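You operate a simulated robot arm through the tools that you are given. There is no shell and no other tool. Be economical: measure what you need, move in short steps, check, and stop when the job is done.

The job below is to be done with a simulated two-armed robot. You get a single attempt, and the scene is never put back.

Task
Shut both doors of the blue machine and dry-run the job in auto at 100% feed.
Fine: key to RUN, and wait till the screen says DONE.

It is judged by the outcome, as a careful person would: the job done as asked, and still so three seconds after it is handed in. It fails if anything else is knocked over, pushed out of place, dropped, spilled or broken.

Robot
Two 7-joint arms with two-finger parallel grippers on one trunk, on a base that drives. Base frame: it is fixed to the floor where the robot stands at the start and does not move with it; the origin is under the middle of the robot, x ahead of it, y to its left, z up. Units: mm, degrees, N and s.
The left shoulder is at the start at [50, 165, 1255], the right one opposite. With the tool pointing down near the work surface each hand reaches from about 100 to 640 mm from the robot's upright axis, wherever it stands, measured 20 degrees to its own side. Places, roughly: blue machine key switch [-400, -1400, 1100]; blue machine left door [600, 300, 1500]; blue machine mode dial [-200, -1500, 1100]; blue machine right door [0, -1500, 1500]; blue machine screen [-300, -1500, 1600]. Payload 3.91 kg a hand.
The TCP of each hand is the grasp point between the finger pads, 30 mm short of the fingertips. In the tool frame z runs along the fingers and y along their closing line. The gripper opens to 110 mm. The fingers are 20 mm wide and 10 mm thick; the gripper's body (48 by 112 mm) begins 55 mm behind the TCP.
Orientation is told as [roll, pitch, yaw] about the base's x, y, z axes, in that order, counted from this pose: with the fingers straight down and closing along the base's y, the tool's x points along the base's -x, its y along +y and its z along -z.

Tools
- The arms move only by the tool nudge_tool. It takes "left_commands", "right_commands" or both (then of equal length, played together; a hand with none holds still); each is a list of rows, each a list of 6 numbers: the shift along the tool's x, y, z in m, then the turn, a rotation vector about the tool's x, y, z in degrees. In form: [[tx, ty, tz, wx, wy, wz], ...]. A call has 1 to 20 rows; each row shifts and turns the commanded pose from where the row before left it, along the tool's axes as they then stand. "left_hand" and "right_hand" are, for a hand that has rows, the gripper command, from -1 (fully open) to 1 (shut), values between in proportion, set as the call begins (left out, the last holds). Each row takes 0.2 s and may step no farther than 50 mm and 8.6 degrees from the row before; otherwise, or with a gripper value out of range, the whole call is refused. Where a pose cannot be reached the arm comes as near as it can. A force on the tool above 70 N (or 10 N above the force at the start of the call, whichever is more), or a blocked arm, ends the call early, and 0.2 s more pass. Each finger travels about 45 mm/s and halts on what it meets, pressing with about 30 N; the grip force reading is that of the motor and also rises with nothing between the fingers. The clock runs only during rows and for 0.2 s after the last one: add rows that do not move to give the fingers time. The reply holds the time, the measured pose of the TCP, the force on the tool along the base axes, the opening and the grip force, in the units named above and with some noise, with the torque about the TCP (base axes, N m) and any sound that the robot's microphone picked up, and new pictures: "pictures" is both (left out), scene, wrist or none (wrist: the cameras of the hands that moved).
- Cameras (640 x 400 px; columns grow to the right, rows downward): "scene" is now at [109.4, -45.3, 1444.6]; the picture's right is [-0.58, -0.81, 0.00], its down [-0.38, 0.28, -0.88] and it looks along [0.72, -0.51, -0.47] (base axes); focal length 214 px, centre (320, 200). "left" rides on the left gripper at [72, -17, -103] in its tool frame; the picture's right is [0.23, 0.97, 0.00], its down [-0.76, 0.18, -0.62] and it looks along [-0.61, 0.14, 0.78] (tool axes); focal length 222 px, centre (320, 200). "right" rides on the right gripper at [72, 17, -103] in its tool frame; the picture's right is [-0.23, 0.97, 0.00], its down [-0.76, -0.18, -0.62] and it looks along [-0.61, -0.14, 0.78] (tool axes); focal length 222 px, centre (320, 200). There is no depth. A picture from a camera that has moved, and an enlarged one, comes with that camera's place and axes in the base frame and with its lens. The place of the scene camera against the robot may be out by one fixed shift of up to 18 mm in any direction.
- raise_lower(by): slides the trunk up (or, below 0, down) by that many mm; the arms and the scene camera ride with it, the base frame stays. It gives what a move gives, with no picture.
- base_move(legs): drives the robot by 1 to 6 legs, each [ahead, left, turn to the left] in mm, mm and degrees, along the robot's own axes; the way and the turn of a leg run together, so that a leg with both is an arc; at most 1500 mm and 180 degrees a leg. The arms and the cameras ride along, it lands a little off, and it stops where it bumps. It gives what a move gives, and a new picture of the scene camera.
- pan_tilt(pan, tilt): turns the head with the scene camera to pan (to the left, within 80 degrees either way) and tilt (down, from -29 to 69), counted from straight ahead of the robot. It gives what a move gives, and a new picture of the scene camera.
- enlarge(camera, box): a new picture of the part [left, top, right, bottom] of that camera's present view, enlarged. The clock stands still meanwhile.
- sign_off(): hands the job in; it is judged then, once.

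Work in short steps. Places have to be worked out from the pictures, the camera data and where the tool is seen: move nearer, look again, correct. Check each grasp and each placing, and mend what went wrong. You have 120 turns and 260 pictures in all, those below and enlarged ones among them. Open the grippers and draw the arms clear of the work before you hand the job in, unless the task says otherwise; then end with one line.

The tools are called after "Emit:" as name(argument=value, ...) on one line, values as JSON. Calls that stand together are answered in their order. nudge_tool: Moves the arms, as the interface text tells. Its arguments: {"type":"object","properties":{"left_commands":{"type":"array"},"left_hand":{"type":"number"},"right_commands":{"type":"array"},"right_hand":{"type":"number"},"pictures":{"type":"string","enum":["both","scene","wrist","none"]}},"required":[]} The other tools are called the same way: raise_lower (by) slides the trunk up or down; base_move (legs) drives the base; pan_tilt (pan, tilt) turns the head that bears the scene camera; enlarge (camera, box) takes an enlarged picture of a part of a camera's view; sign_off () hands the job in.

At the start:

```text
t: 0.0
left_tcp_pos: [284.7, -47.8, 1390.1]
left_ee_rot: [0.1, 0.0, 0.0]
left_wrist_force: [0.2, -0.3, 0.7]
left_torque: [0.03, -0.04, -0.02]
left_finger_gap: 109.9
left_grasp_force: 0.0
right_tcp_pos: [322.2, -365.1, 1000.2]
right_ee_rot: [0.0, 0.0, 0.0]
right_wrist_force: [-0.4, -0.7, 0.3]
right_torque: [0.0, 0.0, 0.01]
right_finger_gap: 110.0
right_grasp_force: 0.0
trunk travel left (down, up): [-475.0, 28.0]
robot x, y, heading: [-0.7, 1.2, 0.1]
head pan, tilt: [-35.6, 28.2]
```

scene: 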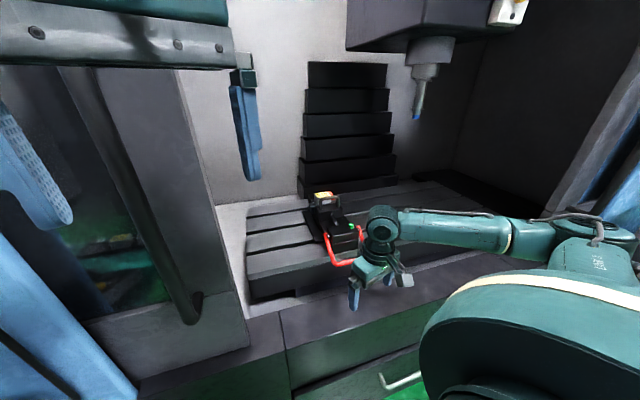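
right: 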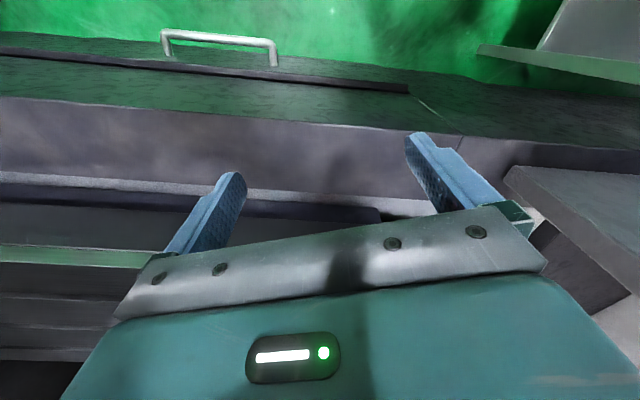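
left: 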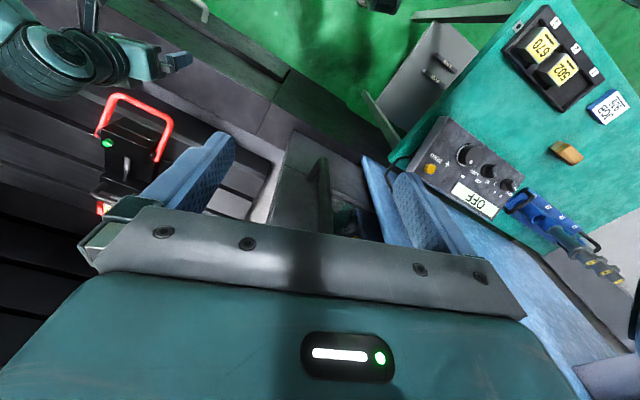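

I'll look around first, to see the machine, doors and panel.

Emit:
pan_tilt(pan=0, tilt=15)

Emit:
pan_tilt(pan=60, tilt=20)

Emit:
pan_tilt(pan=-78, tilt=20)

```text
t: 1.0
left_tcp_pos: [283.3, -46.6, 1389.9]
left_ee_rot: [0.0, 0.0, -0.1]
left_wrist_force: [0.5, -0.2, -0.3]
left_torque: [-0.01, 0.01, -0.02]
left_finger_gap: 110.0
left_grasp_force: 0.0
right_tcp_pos: [321.2, -366.2, 999.5]
right_ee_rot: [0.0, 0.1, -0.1]
right_wrist_force: [-0.3, 1.0, -0.7]
right_torque: [-0.02, 0.01, 0.02]
right_finger_gap: 110.1
right_grasp_force: 0.1
trunk travel left (down, up): [-475.0, 28.0]
robot x, y, heading: [-2.6, 1.8, -0.2]
head pan, tilt: [0.0, 15.0]
camera scene: at [128.7, 7.6, 1466.0], right [0.0, -1.0, 0.0], down [-0.26, 0.0, -0.97], along [0.97, 0.0, -0.26], focal length 214 px, centre (320, 200)
```

scene: 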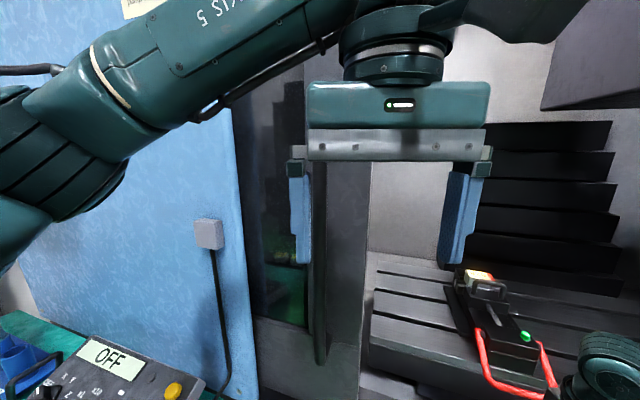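

```text
t: 2.3
left_tcp_pos: [284.4, -47.2, 1390.0]
left_ee_rot: [-0.1, 0.0, -0.1]
left_wrist_force: [-0.3, -0.6, 0.0]
left_torque: [-0.01, -0.02, -0.02]
left_finger_gap: 109.9
left_grasp_force: 0.0
right_tcp_pos: [322.2, -364.4, 999.3]
right_ee_rot: [0.0, 0.0, 0.1]
right_wrist_force: [0.5, 1.8, 0.3]
right_torque: [0.01, 0.01, 0.01]
right_finger_gap: 110.0
right_grasp_force: 0.2
trunk travel left (down, up): [-475.0, 28.0]
robot x, y, heading: [-1.1, -0.5, 0.1]
head pan, tilt: [60.0, 20.0]
camera scene: at [81.9, 88.3, 1457.9], right [0.87, -0.5, 0.0], down [-0.17, -0.3, -0.94], along [0.47, 0.81, -0.34], focal length 214 px, centre (320, 200)
```

scene: 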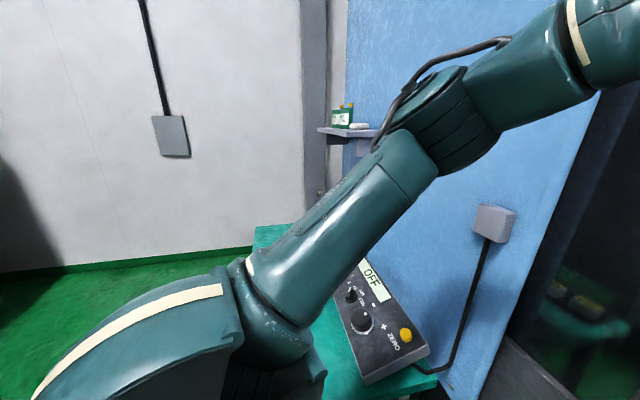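

```text
t: 4.5
left_tcp_pos: [285.2, -47.3, 1391.1]
left_ee_rot: [0.0, 0.0, 0.0]
left_wrist_force: [0.0, 1.0, -0.5]
left_torque: [-0.03, 0.01, 0.0]
left_finger_gap: 110.2
left_grasp_force: 0.1
right_tcp_pos: [322.1, -364.0, 999.7]
right_ee_rot: [0.0, -0.1, 0.0]
right_wrist_force: [0.5, -0.5, 0.3]
right_torque: [-0.02, -0.01, 0.03]
right_finger_gap: 109.9
right_grasp_force: 0.1
trunk travel left (down, up): [-475.0, 28.0]
robot x, y, heading: [-2.2, 6.7, 0.1]
head pan, tilt: [-78.0, 20.0]
camera scene: at [54.7, -83.4, 1457.9], right [-0.98, -0.21, 0.0], down [-0.07, 0.33, -0.94], along [0.2, -0.92, -0.34], focal length 214 px, centre (320, 200)
```

scene: 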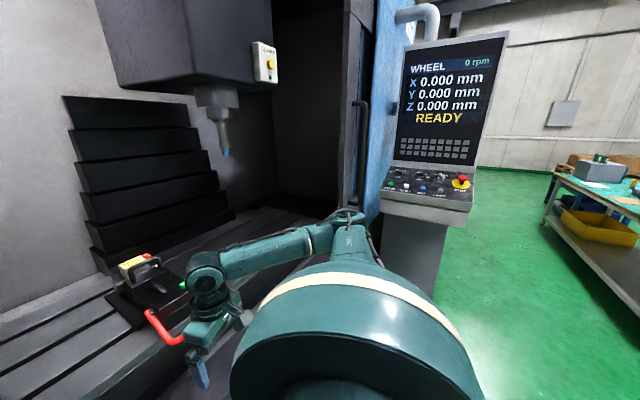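

Machine panel is on the right. I'll zoom on the panel, the vise and the spindle.

Emit:
enlarge(camera="scene", box=[370, 150, 490, 225])

Emit:
enlarge(camera="scene", box=[90, 230, 270, 342])

Emit:
enlarge(camera="scene", box=[320, 0, 520, 125])

```text
5.33 times, centred on (430, 188) of scene
camera zoom: at [54.7, -83.4, 1457.9], right [-0.98, -0.21, 0.0], down [-0.07, 0.33, -0.94], along [0.2, -0.92, -0.34], focal length 1144 px, centre (-267, 267)
```

zoom: 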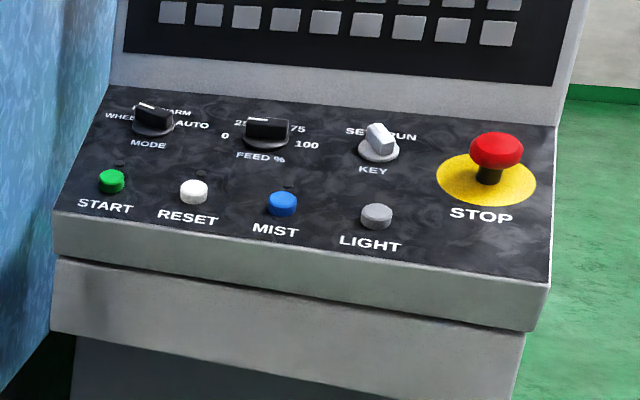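

```text
3.56 times, centred on (180, 286) of scene
camera zoom: at [54.7, -83.4, 1457.9], right [-0.98, -0.21, 0.0], down [-0.07, 0.33, -0.94], along [0.2, -0.92, -0.34], focal length 763 px, centre (818, -106)
```

zoom: 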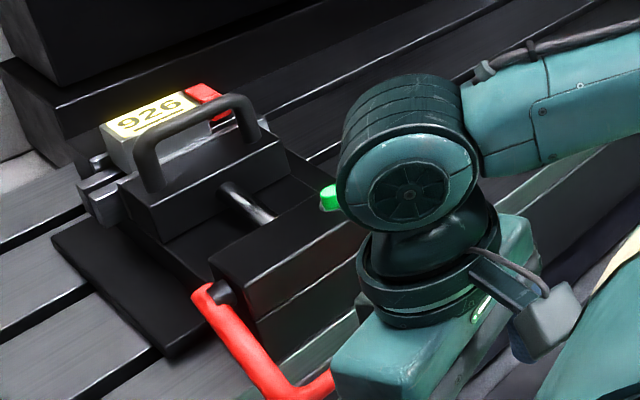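

```text
3.20 times, centred on (420, 62) of scene
camera zoom: at [54.7, -83.4, 1457.9], right [-0.98, -0.21, 0.0], down [-0.07, 0.33, -0.94], along [0.2, -0.92, -0.34], focal length 686 px, centre (0, 640)
```

zoom: 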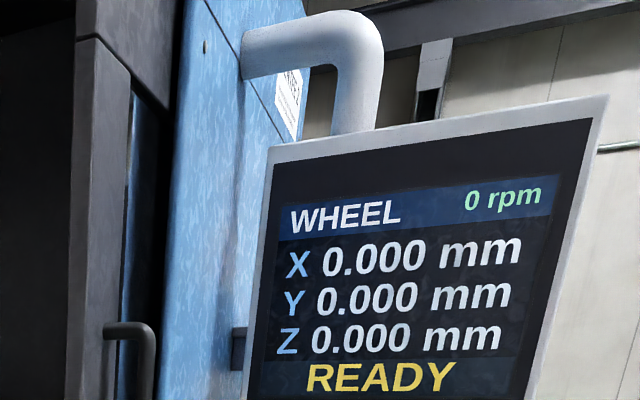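

The right hand sits in the doorway over the sill and the left hand is just in front of the left door. I back the base off a little to clear both and get an overview.

Emit:
base_move(legs=[[-350, 0, 0]])

Emit:
pan_tilt(pan=-20, tilt=20)

Emit:
pan_tilt(pan=-60, tilt=20)

```text
t: 6.8
left_tcp_pos: [-68.8, -48.9, 1389.4]
left_ee_rot: [0.0, 0.0, -0.1]
left_wrist_force: [0.6, 0.7, 0.9]
left_torque: [0.0, 0.03, 0.01]
left_finger_gap: 110.2
left_grasp_force: 0.1
right_tcp_pos: [-31.5, -364.9, 1000.6]
right_ee_rot: [0.0, 0.0, 0.0]
right_wrist_force: [0.4, 1.0, 0.8]
right_torque: [0.02, -0.01, 0.01]
right_finger_gap: 109.9
right_grasp_force: 0.0
trunk travel left (down, up): [-475.0, 28.0]
robot x, y, heading: [-354.6, -2.4, 0.1]
head pan, tilt: [-78.0, 20.0]
camera scene: at [-298.1, -83.2, 1457.9], right [-0.98, -0.21, 0.0], down [-0.07, 0.33, -0.94], along [0.19, -0.92, -0.34], focal length 214 px, centre (320, 200)
```

scene: 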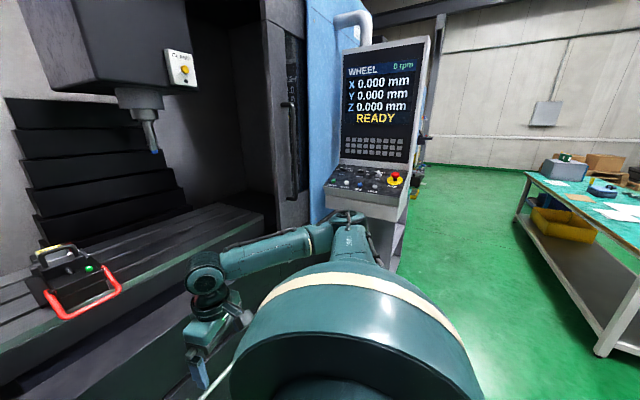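

```text
t: 8.1
left_tcp_pos: [-67.5, -47.1, 1389.3]
left_ee_rot: [0.0, -0.1, -0.1]
left_wrist_force: [0.1, 0.4, 0.7]
left_torque: [-0.02, -0.01, 0.01]
left_finger_gap: 109.9
left_grasp_force: 0.1
right_tcp_pos: [-30.8, -364.0, 1000.5]
right_ee_rot: [0.0, 0.1, -0.2]
right_wrist_force: [-0.6, 0.3, 0.1]
right_torque: [0.0, -0.01, 0.01]
right_finger_gap: 110.1
right_grasp_force: 0.0
trunk travel left (down, up): [-475.0, 28.0]
robot x, y, heading: [-353.0, -0.4, -0.0]
head pan, tilt: [-20.0, 20.0]
camera scene: at [-229.4, -24.1, 1457.9], right [-0.34, -0.94, 0.0], down [-0.32, 0.12, -0.94], along [0.88, -0.32, -0.34], focal length 214 px, centre (320, 200)
```

scene: 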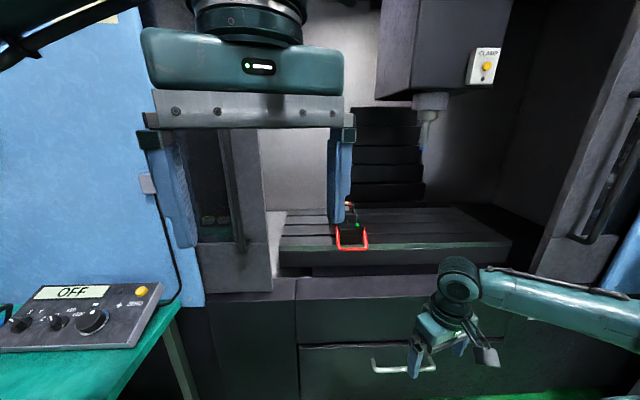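

```text
t: 9.1
left_tcp_pos: [-68.2, -48.4, 1390.4]
left_ee_rot: [0.0, 0.0, -0.1]
left_wrist_force: [-0.9, -0.3, 1.3]
left_torque: [-0.02, -0.05, -0.02]
left_finger_gap: 110.1
left_grasp_force: 0.1
right_tcp_pos: [-29.7, -364.4, 999.6]
right_ee_rot: [0.0, 0.0, -0.1]
right_wrist_force: [0.4, -0.1, 0.5]
right_torque: [0.03, 0.03, -0.03]
right_finger_gap: 109.9
right_grasp_force: 0.1
trunk travel left (down, up): [-475.0, 28.0]
robot x, y, heading: [-355.6, 1.9, -0.2]
head pan, tilt: [-60.0, 20.0]
camera scene: at [-270.3, -72.8, 1457.9], right [-0.87, -0.5, 0.0], down [-0.17, 0.3, -0.94], along [0.47, -0.81, -0.34], focal length 214 px, centre (320, 200)
```

scene: 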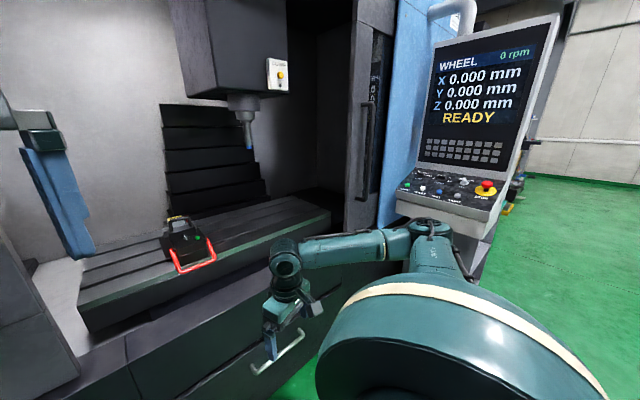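

The machine's front is turned about 18.5° to the right relative to me; left handle near (450,5), right handle near (75,-1112). I turn to face it squarely and slide to the right for pushing the left door.

Emit:
base_move(legs=[[0, 0, -18.5], [0, -190, 0]])

Emit:
pan_tilt(pan=25, tilt=20)

Emit:
pan_tilt(pan=0, tilt=35)

```text
t: 11.7
left_tcp_pos: [-158.0, -317.1, 1390.3]
left_ee_rot: [0.1, 0.0, -18.5]
left_wrist_force: [-0.8, 0.2, -0.3]
left_torque: [0.04, 0.0, 0.01]
left_finger_gap: 110.0
left_grasp_force: 0.1
right_tcp_pos: [-223.1, -628.6, 999.3]
right_ee_rot: [0.0, 0.0, -18.5]
right_wrist_force: [-0.2, -0.2, -0.4]
right_torque: [0.03, -0.05, -0.05]
right_finger_gap: 109.9
right_grasp_force: 0.1
trunk travel left (down, up): [-475.0, 28.0]
robot x, y, heading: [-412.6, -180.6, -18.5]
head pan, tilt: [-60.0, 20.0]
camera scene: at [-360.6, -273.8, 1457.9], right [-0.98, -0.2, 0.0], down [-0.07, 0.34, -0.94], along [0.19, -0.92, -0.34], focal length 214 px, centre (320, 200)
```

scene: 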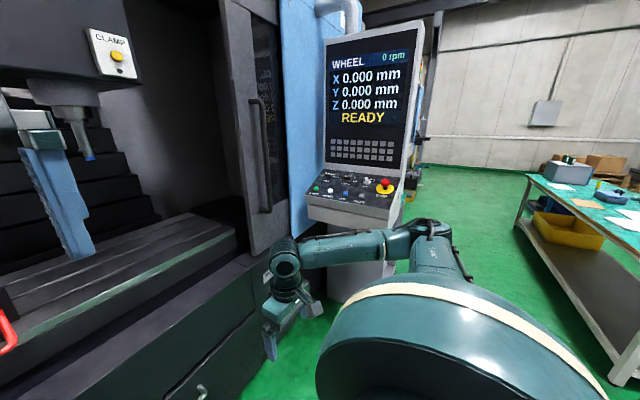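

```text
t: 13.3
left_tcp_pos: [-157.6, -314.5, 1389.2]
left_ee_rot: [0.0, 0.1, -18.5]
left_wrist_force: [0.3, -0.1, -0.6]
left_torque: [-0.01, 0.01, 0.0]
left_finger_gap: 110.1
left_grasp_force: 0.0
right_tcp_pos: [-223.5, -628.2, 999.8]
right_ee_rot: [0.0, 0.0, -18.6]
right_wrist_force: [0.4, -0.7, 0.4]
right_torque: [0.02, 0.05, 0.01]
right_finger_gap: 109.9
right_grasp_force: 0.0
trunk travel left (down, up): [-475.0, 28.0]
robot x, y, heading: [-413.9, -178.8, -18.6]
head pan, tilt: [25.0, 20.0]
camera scene: at [-286.4, -171.4, 1457.9], right [0.11, -0.99, 0.0], down [-0.34, -0.04, -0.94], along [0.93, 0.11, -0.34], focal length 214 px, centre (320, 200)
```

scene: 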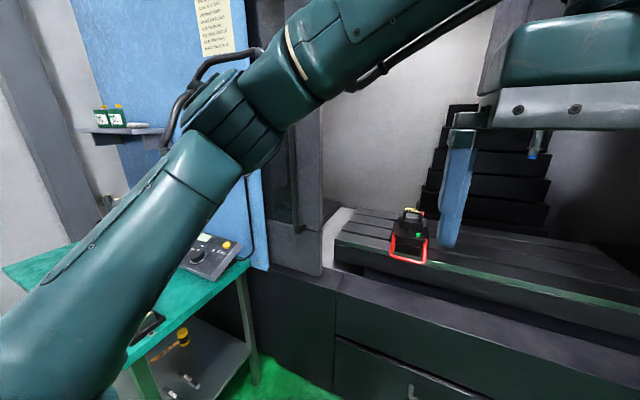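

```text
t: 14.2
left_tcp_pos: [-158.1, -316.3, 1390.5]
left_ee_rot: [0.1, 0.0, -18.5]
left_wrist_force: [0.4, 0.2, 0.6]
left_torque: [0.01, -0.01, 0.0]
left_finger_gap: 110.0
left_grasp_force: 0.0
right_tcp_pos: [-223.4, -627.4, 1000.3]
right_ee_rot: [-0.1, 0.0, -18.5]
right_wrist_force: [-0.2, 0.1, 0.5]
right_torque: [0.02, -0.06, -0.02]
right_finger_gap: 109.8
right_grasp_force: 0.0
trunk travel left (down, up): [-475.0, 28.0]
robot x, y, heading: [-411.3, -179.7, -18.6]
head pan, tilt: [0.0, 35.0]
camera scene: at [-295.4, -209.7, 1434.1], right [-0.32, -0.95, 0.0], down [-0.54, 0.18, -0.82], along [0.78, -0.26, -0.57], focal length 214 px, centre (320, 200)
```

scene: 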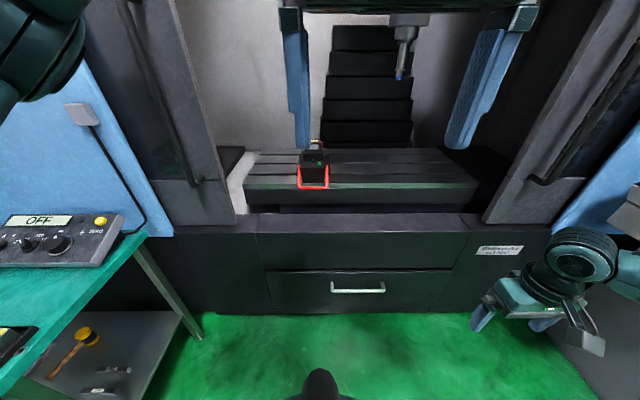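

Now squarely facing; both handles visible. I'll turn the left hand to point forward at about handle-mid height, fingers closed, still well short of the door.

Emit:
nudge_tool(left_commands=[[-0.025, 0.018, 0.013, 0, -8.18, 0], [-0.0229, 0.018, 0.0164, 0, -8.18, 0], [-0.0203, 0.018, 0.0195, 0, -8.18, 0], [-0.0173, 0.018, 0.0222, 0, -8.18, 0], [-0.014, 0.018, 0.0245, 0, -8.18, 0], [-0.0103, 0.018, 0.0262, 0, -8.18, 0], [-0.0065, 0.018, 0.0274, 0, -8.18, 0], [-0.0025, 0.018, 0.0281, 0, -8.18, 0], [0.0015, 0.018, 0.0281, 0, -8.18, 0], [0.0055, 0.018, 0.0276, 0, -8.18, 0], [0.0094, 0.018, 0.0266, 0, -8.18, 0]], left_hand=1, pictures="both")

```text
t: 16.6
left_tcp_pos: [136.8, -231.7, 1256.7]
left_ee_rot: [-1.5, -83.3, -18.0]
left_wrist_force: [0.5, 0.8, 0.5]
left_torque: [0.01, -0.01, -0.01]
left_finger_gap: 0.1
left_grasp_force: 30.1
left hand out of reach, approached as far as the arm can: row 11
right_tcp_pos: [-222.7, -628.1, 1000.2]
right_ee_rot: [-0.1, 0.1, -18.6]
right_wrist_force: [-0.4, -0.1, -0.1]
right_torque: [0.0, -0.02, 0.0]
right_finger_gap: 109.9
right_grasp_force: 0.0
trunk travel left (down, up): [-475.0, 28.0]
robot x, y, heading: [-414.8, -177.4, -18.5]
head pan, tilt: [0.0, 35.0]
camera scene: at [-295.4, -209.7, 1434.0], right [-0.32, -0.95, 0.0], down [-0.54, 0.18, -0.82], along [0.78, -0.26, -0.57], focal length 214 px, centre (320, 200)
camera left: at [26.1, -209.9, 1196.1], right [0.3, 0.93, -0.23], down [-0.44, 0.35, 0.83], along [0.85, -0.15, 0.51], focal length 222 px, centre (320, 200)
```

scene: 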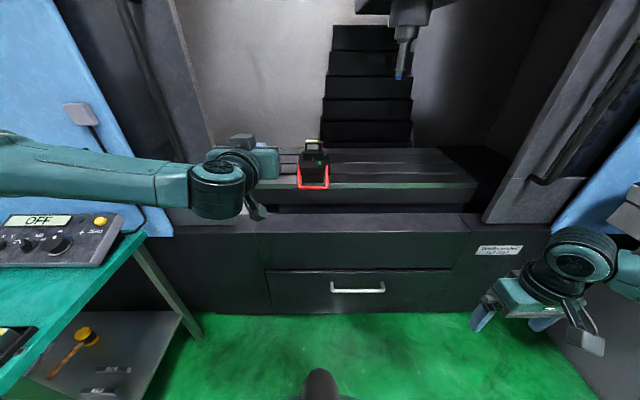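
left: 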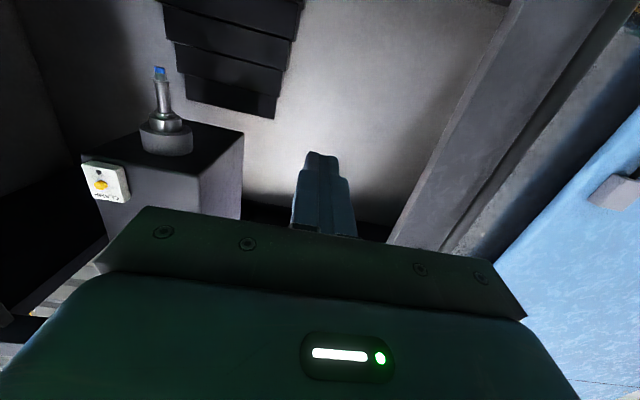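

Reach limit is ~540 mm ahead. From the original heading the left handle is comfortable to reach, so I retract the hand, turn back to heading 0 and drive to about (-20,-60), fingers landing just left of the left handle and ~65 mm in front of it.

Emit:
nudge_tool(left_commands=[[0, 0, -0.04, 0, 0, 0], [0, 0, -0.04, 0, 0, 0], [0, 0, -0.04, 0, 0, 0], [0, 0, -0.03, 0, 0, 0]], pictures="none")

Emit:
base_move(legs=[[0, 0, 18.5], [394, 118, 0]])

```text
t: 17.6
left_tcp_pos: [25.9, -214.2, 1284.1]
left_ee_rot: [-1.0, -83.3, -18.4]
left_wrist_force: [-0.2, 0.5, 1.0]
left_torque: [0.0, 0.04, 0.01]
left_finger_gap: 0.0
left_grasp_force: 30.3
left hand out of reach, approached as far as the arm can: row 3, 4
right_tcp_pos: [-223.1, -627.9, 999.5]
right_ee_rot: [0.0, 0.0, -18.6]
right_wrist_force: [-0.4, -0.2, -0.7]
right_torque: [0.0, 0.0, 0.0]
right_finger_gap: 110.3
right_grasp_force: 0.1
trunk travel left (down, up): [-475.0, 28.0]
robot x, y, heading: [-414.3, -180.3, -18.5]
head pan, tilt: [0.0, 35.0]
```

```text
t: 21.2
left_tcp_pos: [404.2, 50.1, 1282.6]
left_ee_rot: [-1.1, -83.2, 0.6]
left_wrist_force: [0.2, 0.1, -0.1]
left_torque: [-0.01, -0.02, 0.01]
left_finger_gap: 0.0
left_grasp_force: 30.5
right_tcp_pos: [303.1, -423.1, 1000.0]
right_ee_rot: [-0.1, 0.0, 0.5]
right_wrist_force: [-0.4, 0.5, -1.0]
right_torque: [-0.02, 0.04, 0.01]
right_finger_gap: 110.1
right_grasp_force: 0.1
trunk travel left (down, up): [-475.0, 28.0]
robot x, y, heading: [-22.8, -59.4, 0.4]
head pan, tilt: [0.0, 35.0]
camera scene: at [101.7, -52.3, 1434.0], right [0.01, -1.0, 0.0], down [-0.57, 0.0, -0.82], along [0.82, 0.01, -0.57], focal length 214 px, centre (320, 200)
```

scene: 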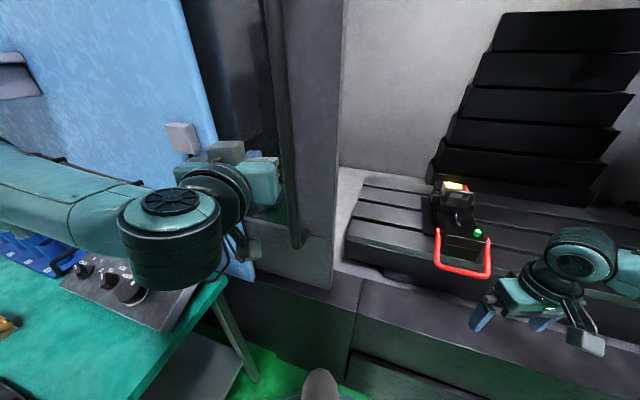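

Hand is close to the handle. I'll withdraw the right hand from the sill and look with the left camera.

Emit:
nudge_tool(right_commands=[[0.04, 0, 0, 0, 0, 0], [0.04, 0, 0, 0, 0, 0], [0.04, 0, 0, 0, 0, 0], [0.04, 0, 0, 0, 0, 0]], pictures="none")

Emit:
enlarge(camera="left", box=[0, 0, 640, 400])

Emit:
enlarge(camera="scene", box=[170, 120, 362, 240])

```text
t: 22.2
left_tcp_pos: [404.0, 50.7, 1281.4]
left_ee_rot: [-1.0, -83.3, 0.4]
left_wrist_force: [-0.4, -0.4, -0.5]
left_torque: [-0.03, -0.04, -0.02]
left_finger_gap: 0.1
left_grasp_force: 29.9
right_tcp_pos: [167.1, -452.5, 989.2]
right_ee_rot: [0.2, 0.2, 0.5]
right_wrist_force: [-0.5, 0.8, 0.0]
right_torque: [0.01, -0.02, 0.0]
right_finger_gap: 110.2
right_grasp_force: 0.1
right hand out of reach, approached as far as the arm can: row 3, 4
trunk travel left (down, up): [-475.0, 28.0]
robot x, y, heading: [-18.5, -58.1, 0.6]
head pan, tilt: [0.0, 35.0]
```

```text
1.00 times, centred on (320, 200) of left (not enlarged: the box is as wide or as high as the picture)
camera zoom: at [291.7, 34.2, 1223.7], right [-0.02, 0.97, -0.23], down [-0.53, 0.18, 0.83], along [0.85, 0.14, 0.51], focal length 222 px, centre (320, 200)
```

zoom: 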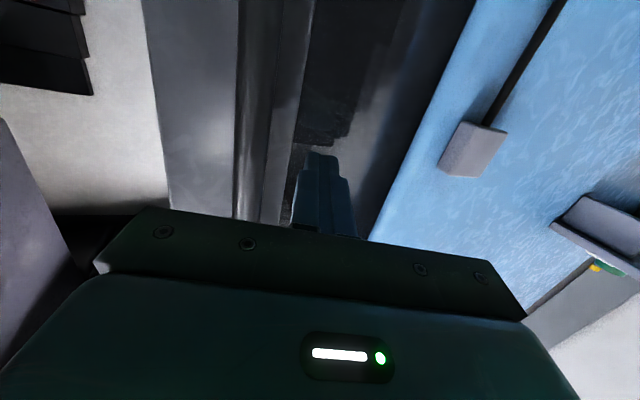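

```text
3.33 times, centred on (266, 180) of scene
camera zoom: at [100.7, -52.4, 1434.1], right [0.01, -1.0, 0.0], down [-0.57, 0.0, -0.82], along [0.82, 0.01, -0.57], focal length 715 px, centre (500, 267)
```

zoom: 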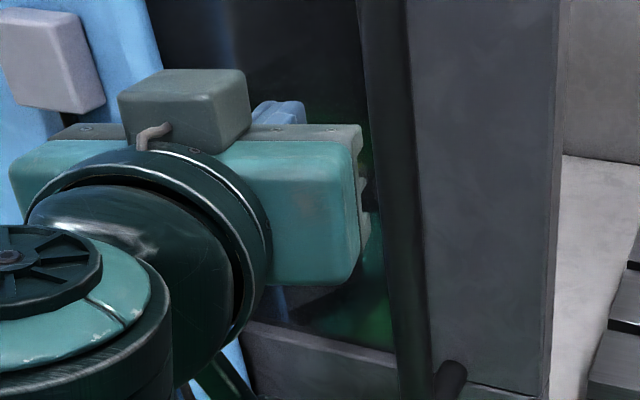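

Finger is left of the bar (bar ≈ y 10, x 450). I advance 40 mm and start pushing right gently.

Emit:
nudge_tool(left_commands=[[0, 0, 0.015, 0, 0, 0], [0, 0, 0.015, 0, 0, 0], [0, 0, 0.015, 0, 0, 0], [0, 0, 0.005, 0, 0, 0]], pictures="both")

```text
t: 23.2
left_tcp_pos: [453.7, 50.1, 1276.9]
left_ee_rot: [-0.6, -83.2, 0.3]
left_wrist_force: [0.4, -0.4, -0.3]
left_torque: [0.01, 0.03, 0.0]
left_finger_gap: 0.0
left_grasp_force: 30.2
right_tcp_pos: [167.7, -452.8, 989.4]
right_ee_rot: [0.0, 0.1, 0.5]
right_wrist_force: [0.5, 0.6, 1.3]
right_torque: [0.05, 0.02, 0.02]
right_finger_gap: 109.8
right_grasp_force: 0.0
trunk travel left (down, up): [-475.0, 28.0]
robot x, y, heading: [-22.1, -63.2, 0.4]
head pan, tilt: [0.0, 35.0]
camera scene: at [101.2, -52.4, 1434.1], right [0.01, -1.0, 0.0], down [-0.57, 0.0, -0.82], along [0.82, 0.01, -0.57], focal length 214 px, centre (320, 200)
camera left: at [342.1, 34.0, 1217.6], right [-0.02, 0.97, -0.23], down [-0.53, 0.18, 0.83], along [0.85, 0.14, 0.51], focal length 222 px, centre (320, 200)
```

scene: 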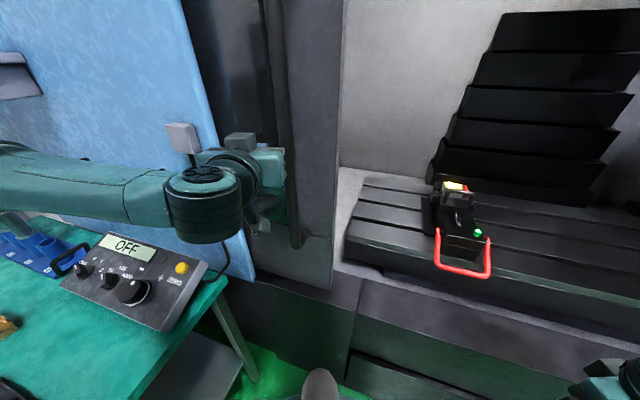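
left: 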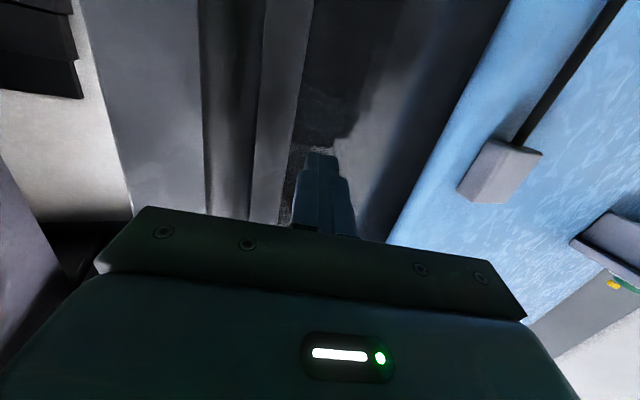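

Fingertips are beside the bar. Push: 25 mm sideways to contact, then along the door's track.

Emit:
nudge_tool(left_commands=[[0, -0.025, 0, 0, 0, 0], [0, -0.019, -0.0064, 0, 0, 0], [0, -0.019, -0.0064, 0, 0, 0], [0, -0.019, -0.0064, 0, 0, 0], [0, -0.019, -0.0064, 0, 0, 0], [0, -0.019, -0.0064, 0, 0, 0]], pictures="both")

```text
t: 24.6
left_tcp_pos: [418.1, -73.1, 1281.0]
left_ee_rot: [-1.5, -83.4, 0.6]
left_wrist_force: [0.6, 1.3, 0.1]
left_torque: [-0.04, -0.03, -0.1]
left_finger_gap: 0.0
left_grasp_force: 30.6
right_tcp_pos: [168.1, -453.7, 988.4]
right_ee_rot: [0.1, 0.1, 0.5]
right_wrist_force: [-0.9, 0.6, -0.6]
right_torque: [0.01, -0.05, 0.01]
right_finger_gap: 110.0
right_grasp_force: 0.0
trunk travel left (down, up): [-475.0, 28.0]
robot x, y, heading: [-21.0, -60.9, 0.7]
head pan, tilt: [0.0, 35.0]
camera scene: at [101.2, -53.2, 1434.1], right [0.01, -1.0, 0.0], down [-0.57, 0.0, -0.82], along [0.82, 0.01, -0.57], focal length 214 px, centre (320, 200)
camera left: at [306.0, -88.7, 1221.3], right [-0.01, 0.97, -0.23], down [-0.53, 0.19, 0.83], along [0.85, 0.13, 0.51], focal length 222 px, centre (320, 200)
```

scene: 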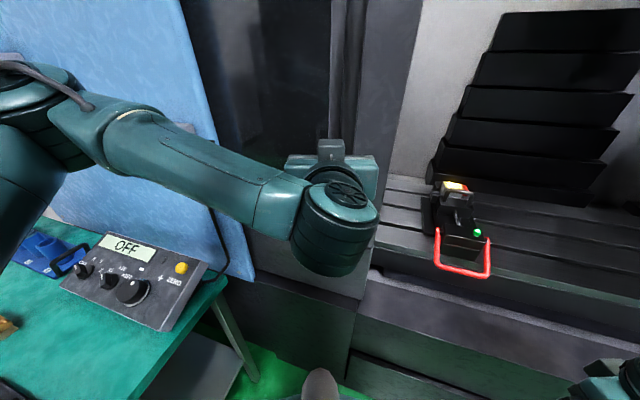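
left: 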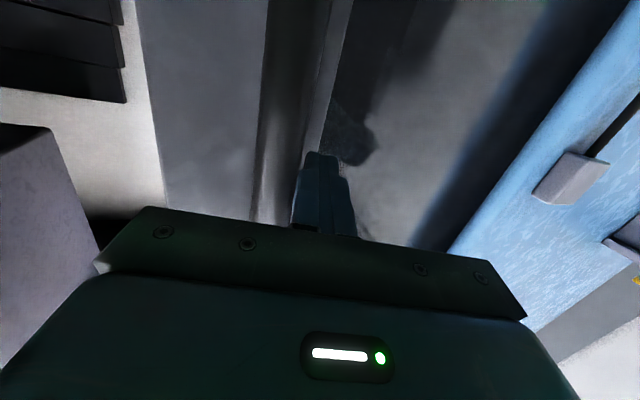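

The door slides freely. Another 100 mm, stopping short of the vise.

Emit:
nudge_tool(left_commands=[[0, -0.019, -0.0064, 0, 0, 0], [0, -0.019, -0.0064, 0, 0, 0], [0, -0.019, -0.0064, 0, 0, 0], [0, -0.019, -0.0064, 0, 0, 0], [0, -0.019, -0.0064, 0, 0, 0]], pictures="scene")

Emit:
pan_tilt(pan=-30, tilt=45)

```text
t: 25.8
left_tcp_pos: [386.6, -168.8, 1285.9]
left_ee_rot: [-2.3, -83.3, 1.6]
left_wrist_force: [0.2, 4.8, -3.2]
left_torque: [0.0, 0.0, 0.07]
left_finger_gap: 0.0
left_grasp_force: 29.7
right_tcp_pos: [167.5, -452.2, 988.1]
right_ee_rot: [0.1, 0.0, 0.6]
right_wrist_force: [0.9, 0.3, -0.2]
right_torque: [0.03, 0.01, 0.01]
right_finger_gap: 110.0
right_grasp_force: 0.1
trunk travel left (down, up): [-475.0, 28.0]
robot x, y, heading: [-22.7, -60.7, 0.3]
head pan, tilt: [0.0, 35.0]
camera scene: at [101.1, -53.1, 1434.2], right [0.01, -1.0, 0.0], down [-0.57, 0.0, -0.82], along [0.82, 0.01, -0.57], focal length 214 px, centre (320, 200)
```

scene: 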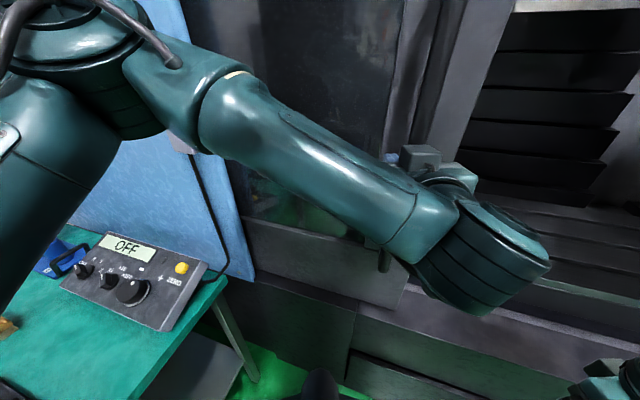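

```text
t: 26.7
left_tcp_pos: [387.3, -164.5, 1284.0]
left_ee_rot: [-0.9, -83.3, 0.5]
left_wrist_force: [1.0, 0.1, 0.5]
left_torque: [-0.02, 0.05, 0.0]
left_finger_gap: 0.2
left_grasp_force: 29.8
right_tcp_pos: [168.1, -452.7, 987.8]
right_ee_rot: [0.1, 0.0, 0.6]
right_wrist_force: [-0.7, 0.6, -0.3]
right_torque: [-0.01, 0.0, 0.0]
right_finger_gap: 110.0
right_grasp_force: 0.1
trunk travel left (down, up): [-475.0, 28.0]
robot x, y, heading: [-22.5, -59.1, 0.7]
head pan, tilt: [-30.0, 45.0]
camera scene: at [83.9, -93.2, 1419.3], right [-0.49, -0.87, 0.0], down [-0.62, 0.35, -0.71], along [0.62, -0.35, -0.71], focal length 214 px, centre (320, 200)
```

scene: 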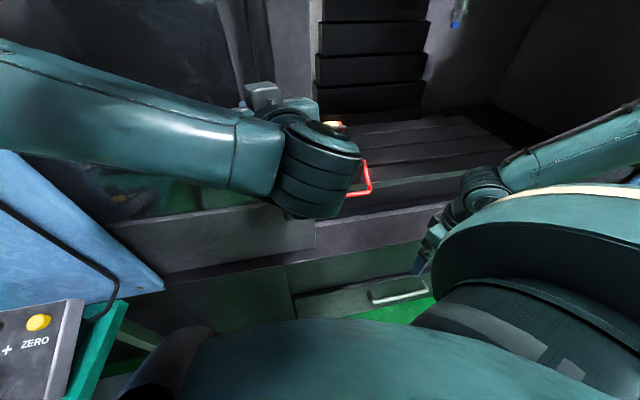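

I'll slide the hand back left 200 mm (still left of the bar), shift the base 200 mm along the door track, and look at clearance between door and vise handle.

Emit:
nudge_tool(left_commands=[[0, 0.02, -0.004, 0, 0, 0], [0, 0.019, 0.0064, 0, 0, 0], [0, 0.019, 0.0064, 0, 0, 0], [0, 0.019, 0.0064, 0, 0, 0], [0, 0.019, 0.0064, 0, 0, 0], [0, 0.019, 0.0064, 0, 0, 0], [0, 0.019, 0.0064, 0, 0, 0], [0, 0.019, 0.0064, 0, 0, 0], [0, 0.019, 0.0064, 0, 0, 0], [0, 0.019, 0.0064, 0, 0, 0]], pictures="none")

Emit:
pan_tilt(pan=-5, tilt=40)

Emit:
base_move(legs=[[-60, -180, 0]])

```text
t: 28.9
left_tcp_pos: [442.4, 25.2, 1279.1]
left_ee_rot: [-1.1, -83.2, 0.7]
left_wrist_force: [0.1, -0.1, -0.2]
left_torque: [0.0, 0.02, -0.02]
left_finger_gap: 0.0
left_grasp_force: 29.9
right_tcp_pos: [168.0, -452.8, 989.5]
right_ee_rot: [0.1, 0.1, 0.4]
right_wrist_force: [0.2, -0.6, -0.6]
right_torque: [-0.04, 0.0, 0.01]
right_finger_gap: 110.0
right_grasp_force: 0.0
trunk travel left (down, up): [-475.0, 28.0]
robot x, y, heading: [-20.2, -60.7, 0.5]
head pan, tilt: [-30.0, 45.0]
```

```text
t: 29.8
left_tcp_pos: [442.6, 24.4, 1280.1]
left_ee_rot: [-0.9, -83.2, 0.5]
left_wrist_force: [-0.8, 0.3, -0.6]
left_torque: [-0.04, 0.0, 0.01]
left_finger_gap: 0.1
left_grasp_force: 29.6
right_tcp_pos: [169.2, -453.0, 988.6]
right_ee_rot: [0.1, 0.1, 0.5]
right_wrist_force: [-0.4, 0.3, -0.1]
right_torque: [-0.02, 0.0, 0.01]
right_finger_gap: 110.2
right_grasp_force: 0.0
trunk travel left (down, up): [-475.0, 28.0]
robot x, y, heading: [-23.4, -60.3, 0.3]
head pan, tilt: [-5.0, 40.0]
camera scene: at [97.9, -59.9, 1426.5], right [-0.08, -1.0, 0.0], down [-0.64, 0.05, -0.77], along [0.76, -0.06, -0.64], focal length 214 px, centre (320, 200)
```

scene: 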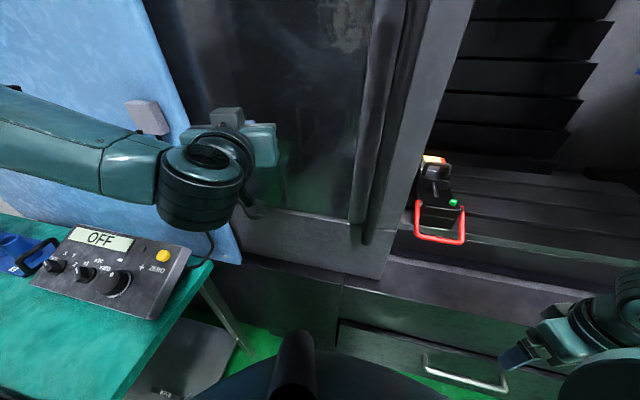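

```text
t: 31.4
left_tcp_pos: [383.5, -159.0, 1280.6]
left_ee_rot: [-0.7, -83.2, 0.2]
left_wrist_force: [0.8, -0.1, -0.6]
left_torque: [0.01, 0.03, 0.0]
left_finger_gap: 0.0
left_grasp_force: 30.0
right_tcp_pos: [109.7, -635.6, 988.1]
right_ee_rot: [0.2, 0.1, 0.4]
right_wrist_force: [-0.3, -0.1, 0.2]
right_torque: [0.05, -0.01, -0.01]
right_finger_gap: 109.7
right_grasp_force: 0.1
trunk travel left (down, up): [-475.0, 28.0]
robot x, y, heading: [-78.5, -246.2, 0.2]
head pan, tilt: [-5.0, 40.0]
camera scene: at [39.7, -243.7, 1426.5], right [-0.08, -1.0, 0.0], down [-0.64, 0.05, -0.77], along [0.76, -0.06, -0.64], focal length 214 px, centre (320, 200)
```

scene: 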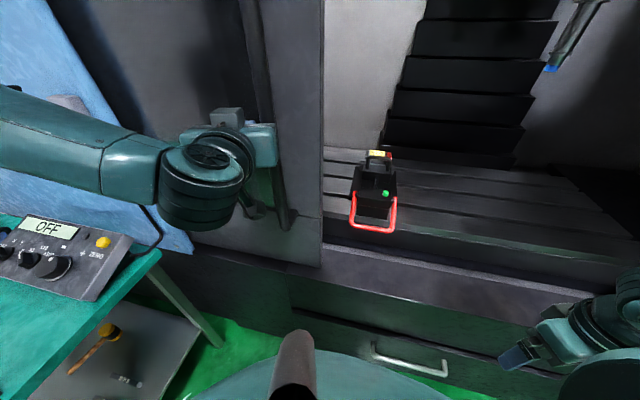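

Zoom on the door's leading edge, sill and vise handle to check the clearance.

Emit:
enlarge(camera="scene", box=[260, 170, 420, 290])

Emit:
enlarge(camera="right", box=[0, 0, 640, 400])

```text
3.33 times, centred on (340, 230) of scene
camera zoom: at [39.7, -243.7, 1426.5], right [-0.08, -1.0, 0.0], down [-0.64, 0.05, -0.77], along [0.76, -0.06, -0.64], focal length 715 px, centre (253, 100)
```

zoom: 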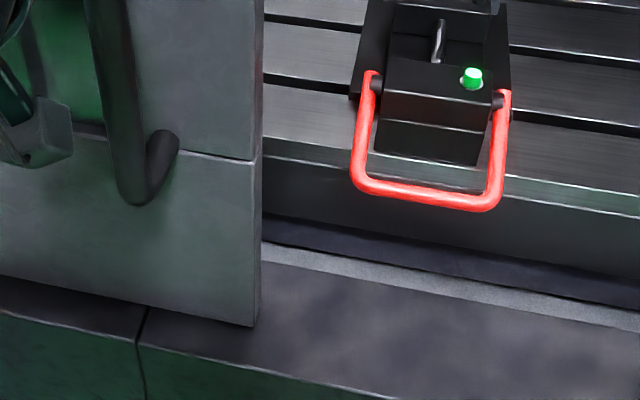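

```text
1.00 times, centred on (320, 200) of right (not enlarged: the box is as wide or as high as the picture)
camera zoom: at [36.5, -619.1, 1092.7], right [0.22, 0.98, 0.0], down [0.76, -0.17, 0.62], along [0.61, -0.13, -0.78], focal length 222 px, centre (320, 200)
```

zoom: 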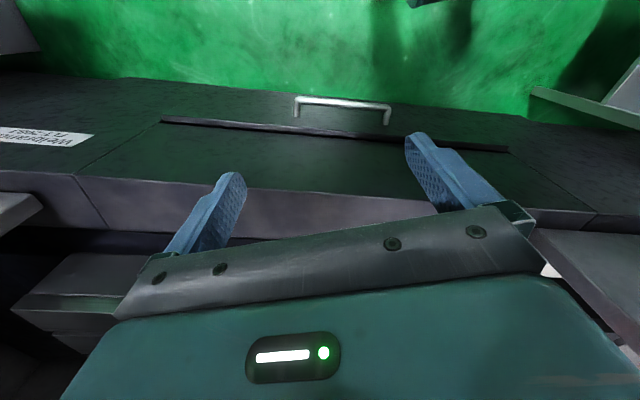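

The door rides on the sill roughly 25–50 mm in front of the red handle. I continue pushing 120 mm and check as the edge passes the vise handle.

Emit:
nudge_tool(left_commands=[[0, -0.019, -0.0064, 0, 0, 0], [0, -0.019, -0.0064, 0, 0, 0], [0, -0.019, -0.0064, 0, 0, 0], [0, -0.019, -0.0064, 0, 0, 0], [0, -0.019, -0.0064, 0, 0, 0], [0, -0.019, -0.0064, 0, 0, 0]], pictures="scene")

```text
t: 32.8
left_tcp_pos: [342.8, -275.1, 1287.1]
left_ee_rot: [-3.1, -83.6, 2.2]
left_wrist_force: [-6.2, 5.8, -4.8]
left_torque: [0.03, -0.06, 0.0]
left_finger_gap: 0.0
left_grasp_force: 29.5
right_tcp_pos: [108.2, -635.5, 989.4]
right_ee_rot: [0.2, 0.0, 0.4]
right_wrist_force: [-0.2, 0.3, -0.5]
right_torque: [0.04, -0.03, -0.01]
right_finger_gap: 109.8
right_grasp_force: 0.0
trunk travel left (down, up): [-475.0, 28.0]
robot x, y, heading: [-80.2, -246.2, 0.5]
head pan, tilt: [-5.0, 40.0]
camera scene: at [38.4, -243.3, 1426.9], right [-0.08, -1.0, 0.0], down [-0.64, 0.05, -0.77], along [0.76, -0.06, -0.64], focal length 214 px, centre (320, 200)
```

scene: 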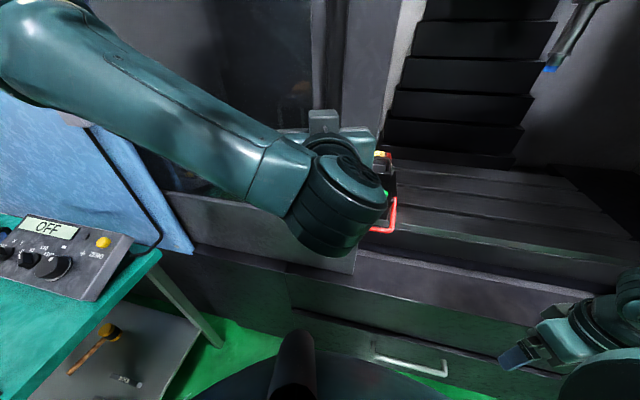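

Passing without resistance so far; another 80 mm.

Emit:
nudge_tool(left_commands=[[0, -0.019, -0.0064, 0, 0, 0], [0, -0.019, -0.0064, 0, 0, 0], [0, -0.019, -0.0064, 0, 0, 0], [0, -0.019, -0.0064, 0, 0, 0]], pictures="scene")

```text
t: 33.8
left_tcp_pos: [318.7, -347.0, 1288.8]
left_ee_rot: [-1.8, -83.3, 1.3]
left_wrist_force: [2.3, 11.0, 2.2]
left_torque: [-0.04, -0.06, 0.11]
left_finger_gap: 0.1
left_grasp_force: 29.9
right_tcp_pos: [110.5, -633.8, 990.2]
right_ee_rot: [0.2, 0.1, 0.5]
right_wrist_force: [-0.6, -0.5, 0.6]
right_torque: [0.01, 0.01, 0.01]
right_finger_gap: 110.0
right_grasp_force: 0.0
trunk travel left (down, up): [-475.0, 28.0]
robot x, y, heading: [-78.5, -247.2, 0.4]
head pan, tilt: [-5.0, 40.0]
camera scene: at [40.1, -242.0, 1426.5], right [-0.08, -1.0, 0.0], down [-0.64, 0.05, -0.77], along [0.76, -0.06, -0.64], focal length 214 px, centre (320, 200)
```

scene: 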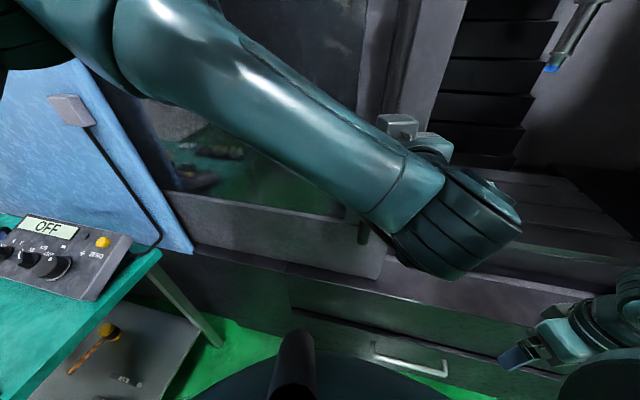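

Door passes in front of the vise. Reposition: hand back left 200 mm, base shift right.

Emit:
nudge_tool(left_commands=[[0, 0.02, -0.004, 0, 0, 0], [0, 0.019, 0.0064, 0, 0, 0], [0, 0.019, 0.0064, 0, 0, 0], [0, 0.019, 0.0064, 0, 0, 0], [0, 0.019, 0.0064, 0, 0, 0], [0, 0.019, 0.0064, 0, 0, 0], [0, 0.019, 0.0064, 0, 0, 0], [0, 0.019, 0.0064, 0, 0, 0], [0, 0.019, 0.0064, 0, 0, 0], [0, 0.019, 0.0064, 0, 0, 0]], pictures="none")

Emit:
base_move(legs=[[-58, -172, 0]])

```text
t: 36.0
left_tcp_pos: [373.0, -155.7, 1280.1]
left_ee_rot: [-1.3, -83.3, 0.8]
left_wrist_force: [0.7, 0.7, -0.2]
left_torque: [0.03, 0.02, -0.01]
left_finger_gap: 0.1
left_grasp_force: 29.9
right_tcp_pos: [110.1, -635.6, 989.5]
right_ee_rot: [0.1, 0.1, 0.4]
right_wrist_force: [-0.5, 0.0, -1.0]
right_torque: [0.0, -0.02, 0.04]
right_finger_gap: 110.2
right_grasp_force: 0.1
trunk travel left (down, up): [-475.0, 28.0]
robot x, y, heading: [-82.1, -249.2, 0.4]
head pan, tilt: [-5.0, 40.0]
```

```text
t: 37.5
left_tcp_pos: [315.2, -329.3, 1282.3]
left_ee_rot: [-0.7, -83.2, 0.1]
left_wrist_force: [0.0, -0.4, -0.1]
left_torque: [0.05, 0.02, -0.01]
left_finger_gap: 0.0
left_grasp_force: 30.0
right_tcp_pos: [53.7, -808.4, 988.0]
right_ee_rot: [0.1, 0.1, 0.4]
right_wrist_force: [-0.3, -1.0, 0.0]
right_torque: [0.0, 0.01, -0.03]
right_finger_gap: 110.1
right_grasp_force: 0.1
trunk travel left (down, up): [-475.0, 28.0]
robot x, y, heading: [-136.3, -416.4, 0.2]
head pan, tilt: [-5.0, 40.0]
camera scene: at [-16.9, -415.9, 1426.5], right [-0.08, -1.0, 0.0], down [-0.64, 0.05, -0.77], along [0.76, -0.06, -0.64], focal length 214 px, centre (320, 200)
```

scene: 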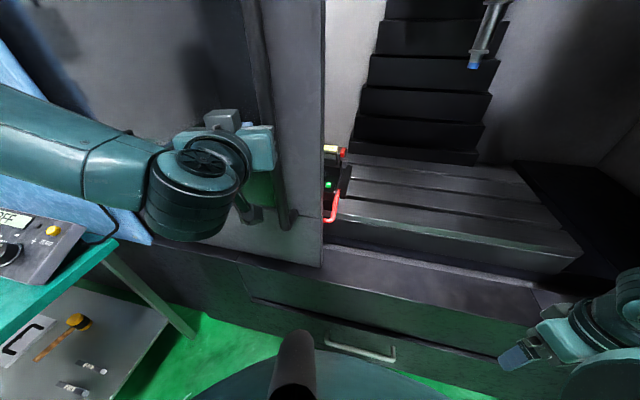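

TCP has drifted ~12 mm out; I advance 10 mm and push 120 mm.

Emit:
nudge_tool(left_commands=[[0, 0.003, 0.01, 0, 0, 0], [0, -0.019, -0.0064, 0, 0, 0], [0, -0.019, -0.0064, 0, 0, 0], [0, -0.019, -0.0064, 0, 0, 0], [0, -0.019, -0.0064, 0, 0, 0], [0, -0.019, -0.0064, 0, 0, 0], [0, -0.019, -0.0064, 0, 0, 0]], pictures="both")

```text
t: 39.1
left_tcp_pos: [288.0, -442.0, 1286.4]
left_ee_rot: [-2.1, -83.3, 1.2]
left_wrist_force: [1.0, 2.8, -3.9]
left_torque: [0.0, -0.27, -0.25]
left_finger_gap: 0.0
left_grasp_force: 30.5
right_tcp_pos: [52.1, -807.6, 989.5]
right_ee_rot: [0.2, 0.1, 0.4]
right_wrist_force: [0.2, -0.1, -0.9]
right_torque: [0.03, 0.0, -0.01]
right_finger_gap: 110.0
right_grasp_force: 0.0
trunk travel left (down, up): [-475.0, 28.0]
robot x, y, heading: [-137.3, -415.5, 0.4]
head pan, tilt: [-5.0, 40.0]
camera scene: at [-16.2, -414.9, 1426.5], right [-0.08, -1.0, 0.0], down [-0.64, 0.05, -0.77], along [0.76, -0.06, -0.64], focal length 214 px, centre (320, 200)
camera left: at [177.0, -457.1, 1226.2], right [-0.01, 0.97, -0.23], down [-0.53, 0.19, 0.83], along [0.85, 0.13, 0.51], focal length 222 px, centre (320, 200)
```

scene: 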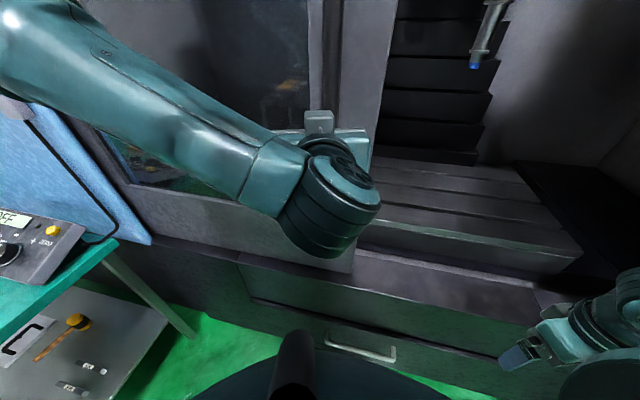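
left: 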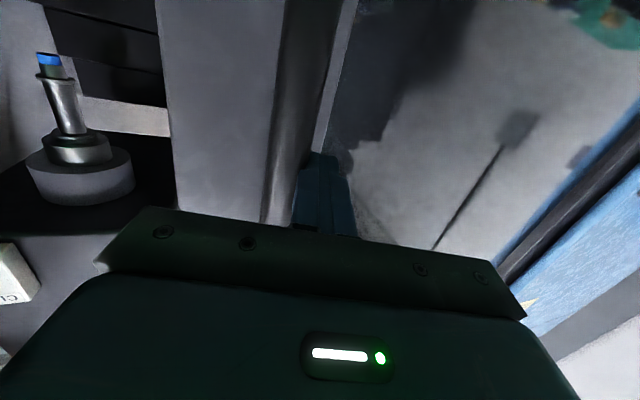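

Leading edge should be near the middle now. I push further in small steps and watch for the stop.

Emit:
nudge_tool(left_commands=[[0, -0.014, -0.0048, 0, 0, 0], [0, -0.014, -0.0048, 0, 0, 0], [0, -0.014, -0.0048, 0, 0, 0]], pictures="scene")

```text
t: 39.9
left_tcp_pos: [270.8, -485.6, 1286.1]
left_ee_rot: [-1.7, -83.4, 0.6]
left_wrist_force: [0.1, 0.2, -0.2]
left_torque: [0.0, 0.0, 0.0]
left_finger_gap: 0.0
left_grasp_force: 30.4
right_tcp_pos: [53.1, -809.2, 988.8]
right_ee_rot: [0.2, 0.2, 0.4]
right_wrist_force: [0.8, -1.7, -0.2]
right_torque: [0.04, 0.0, 0.02]
right_finger_gap: 110.0
right_grasp_force: 0.1
trunk travel left (down, up): [-475.0, 28.0]
robot x, y, heading: [-136.9, -415.6, 0.2]
head pan, tilt: [-5.0, 40.0]
camera scene: at [-17.6, -416.6, 1426.6], right [-0.08, -1.0, 0.0], down [-0.64, 0.05, -0.77], along [0.76, -0.06, -0.64], focal length 214 px, centre (320, 200)
```

scene: 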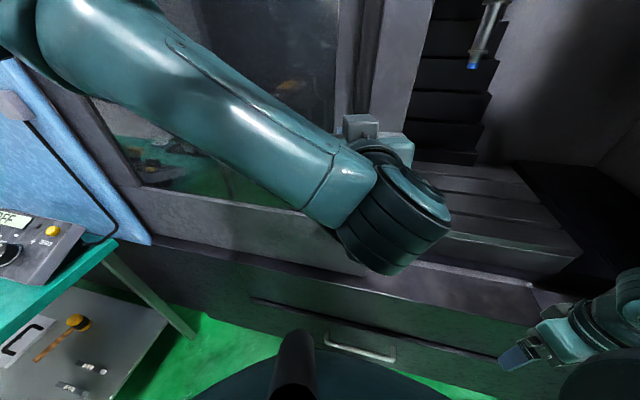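

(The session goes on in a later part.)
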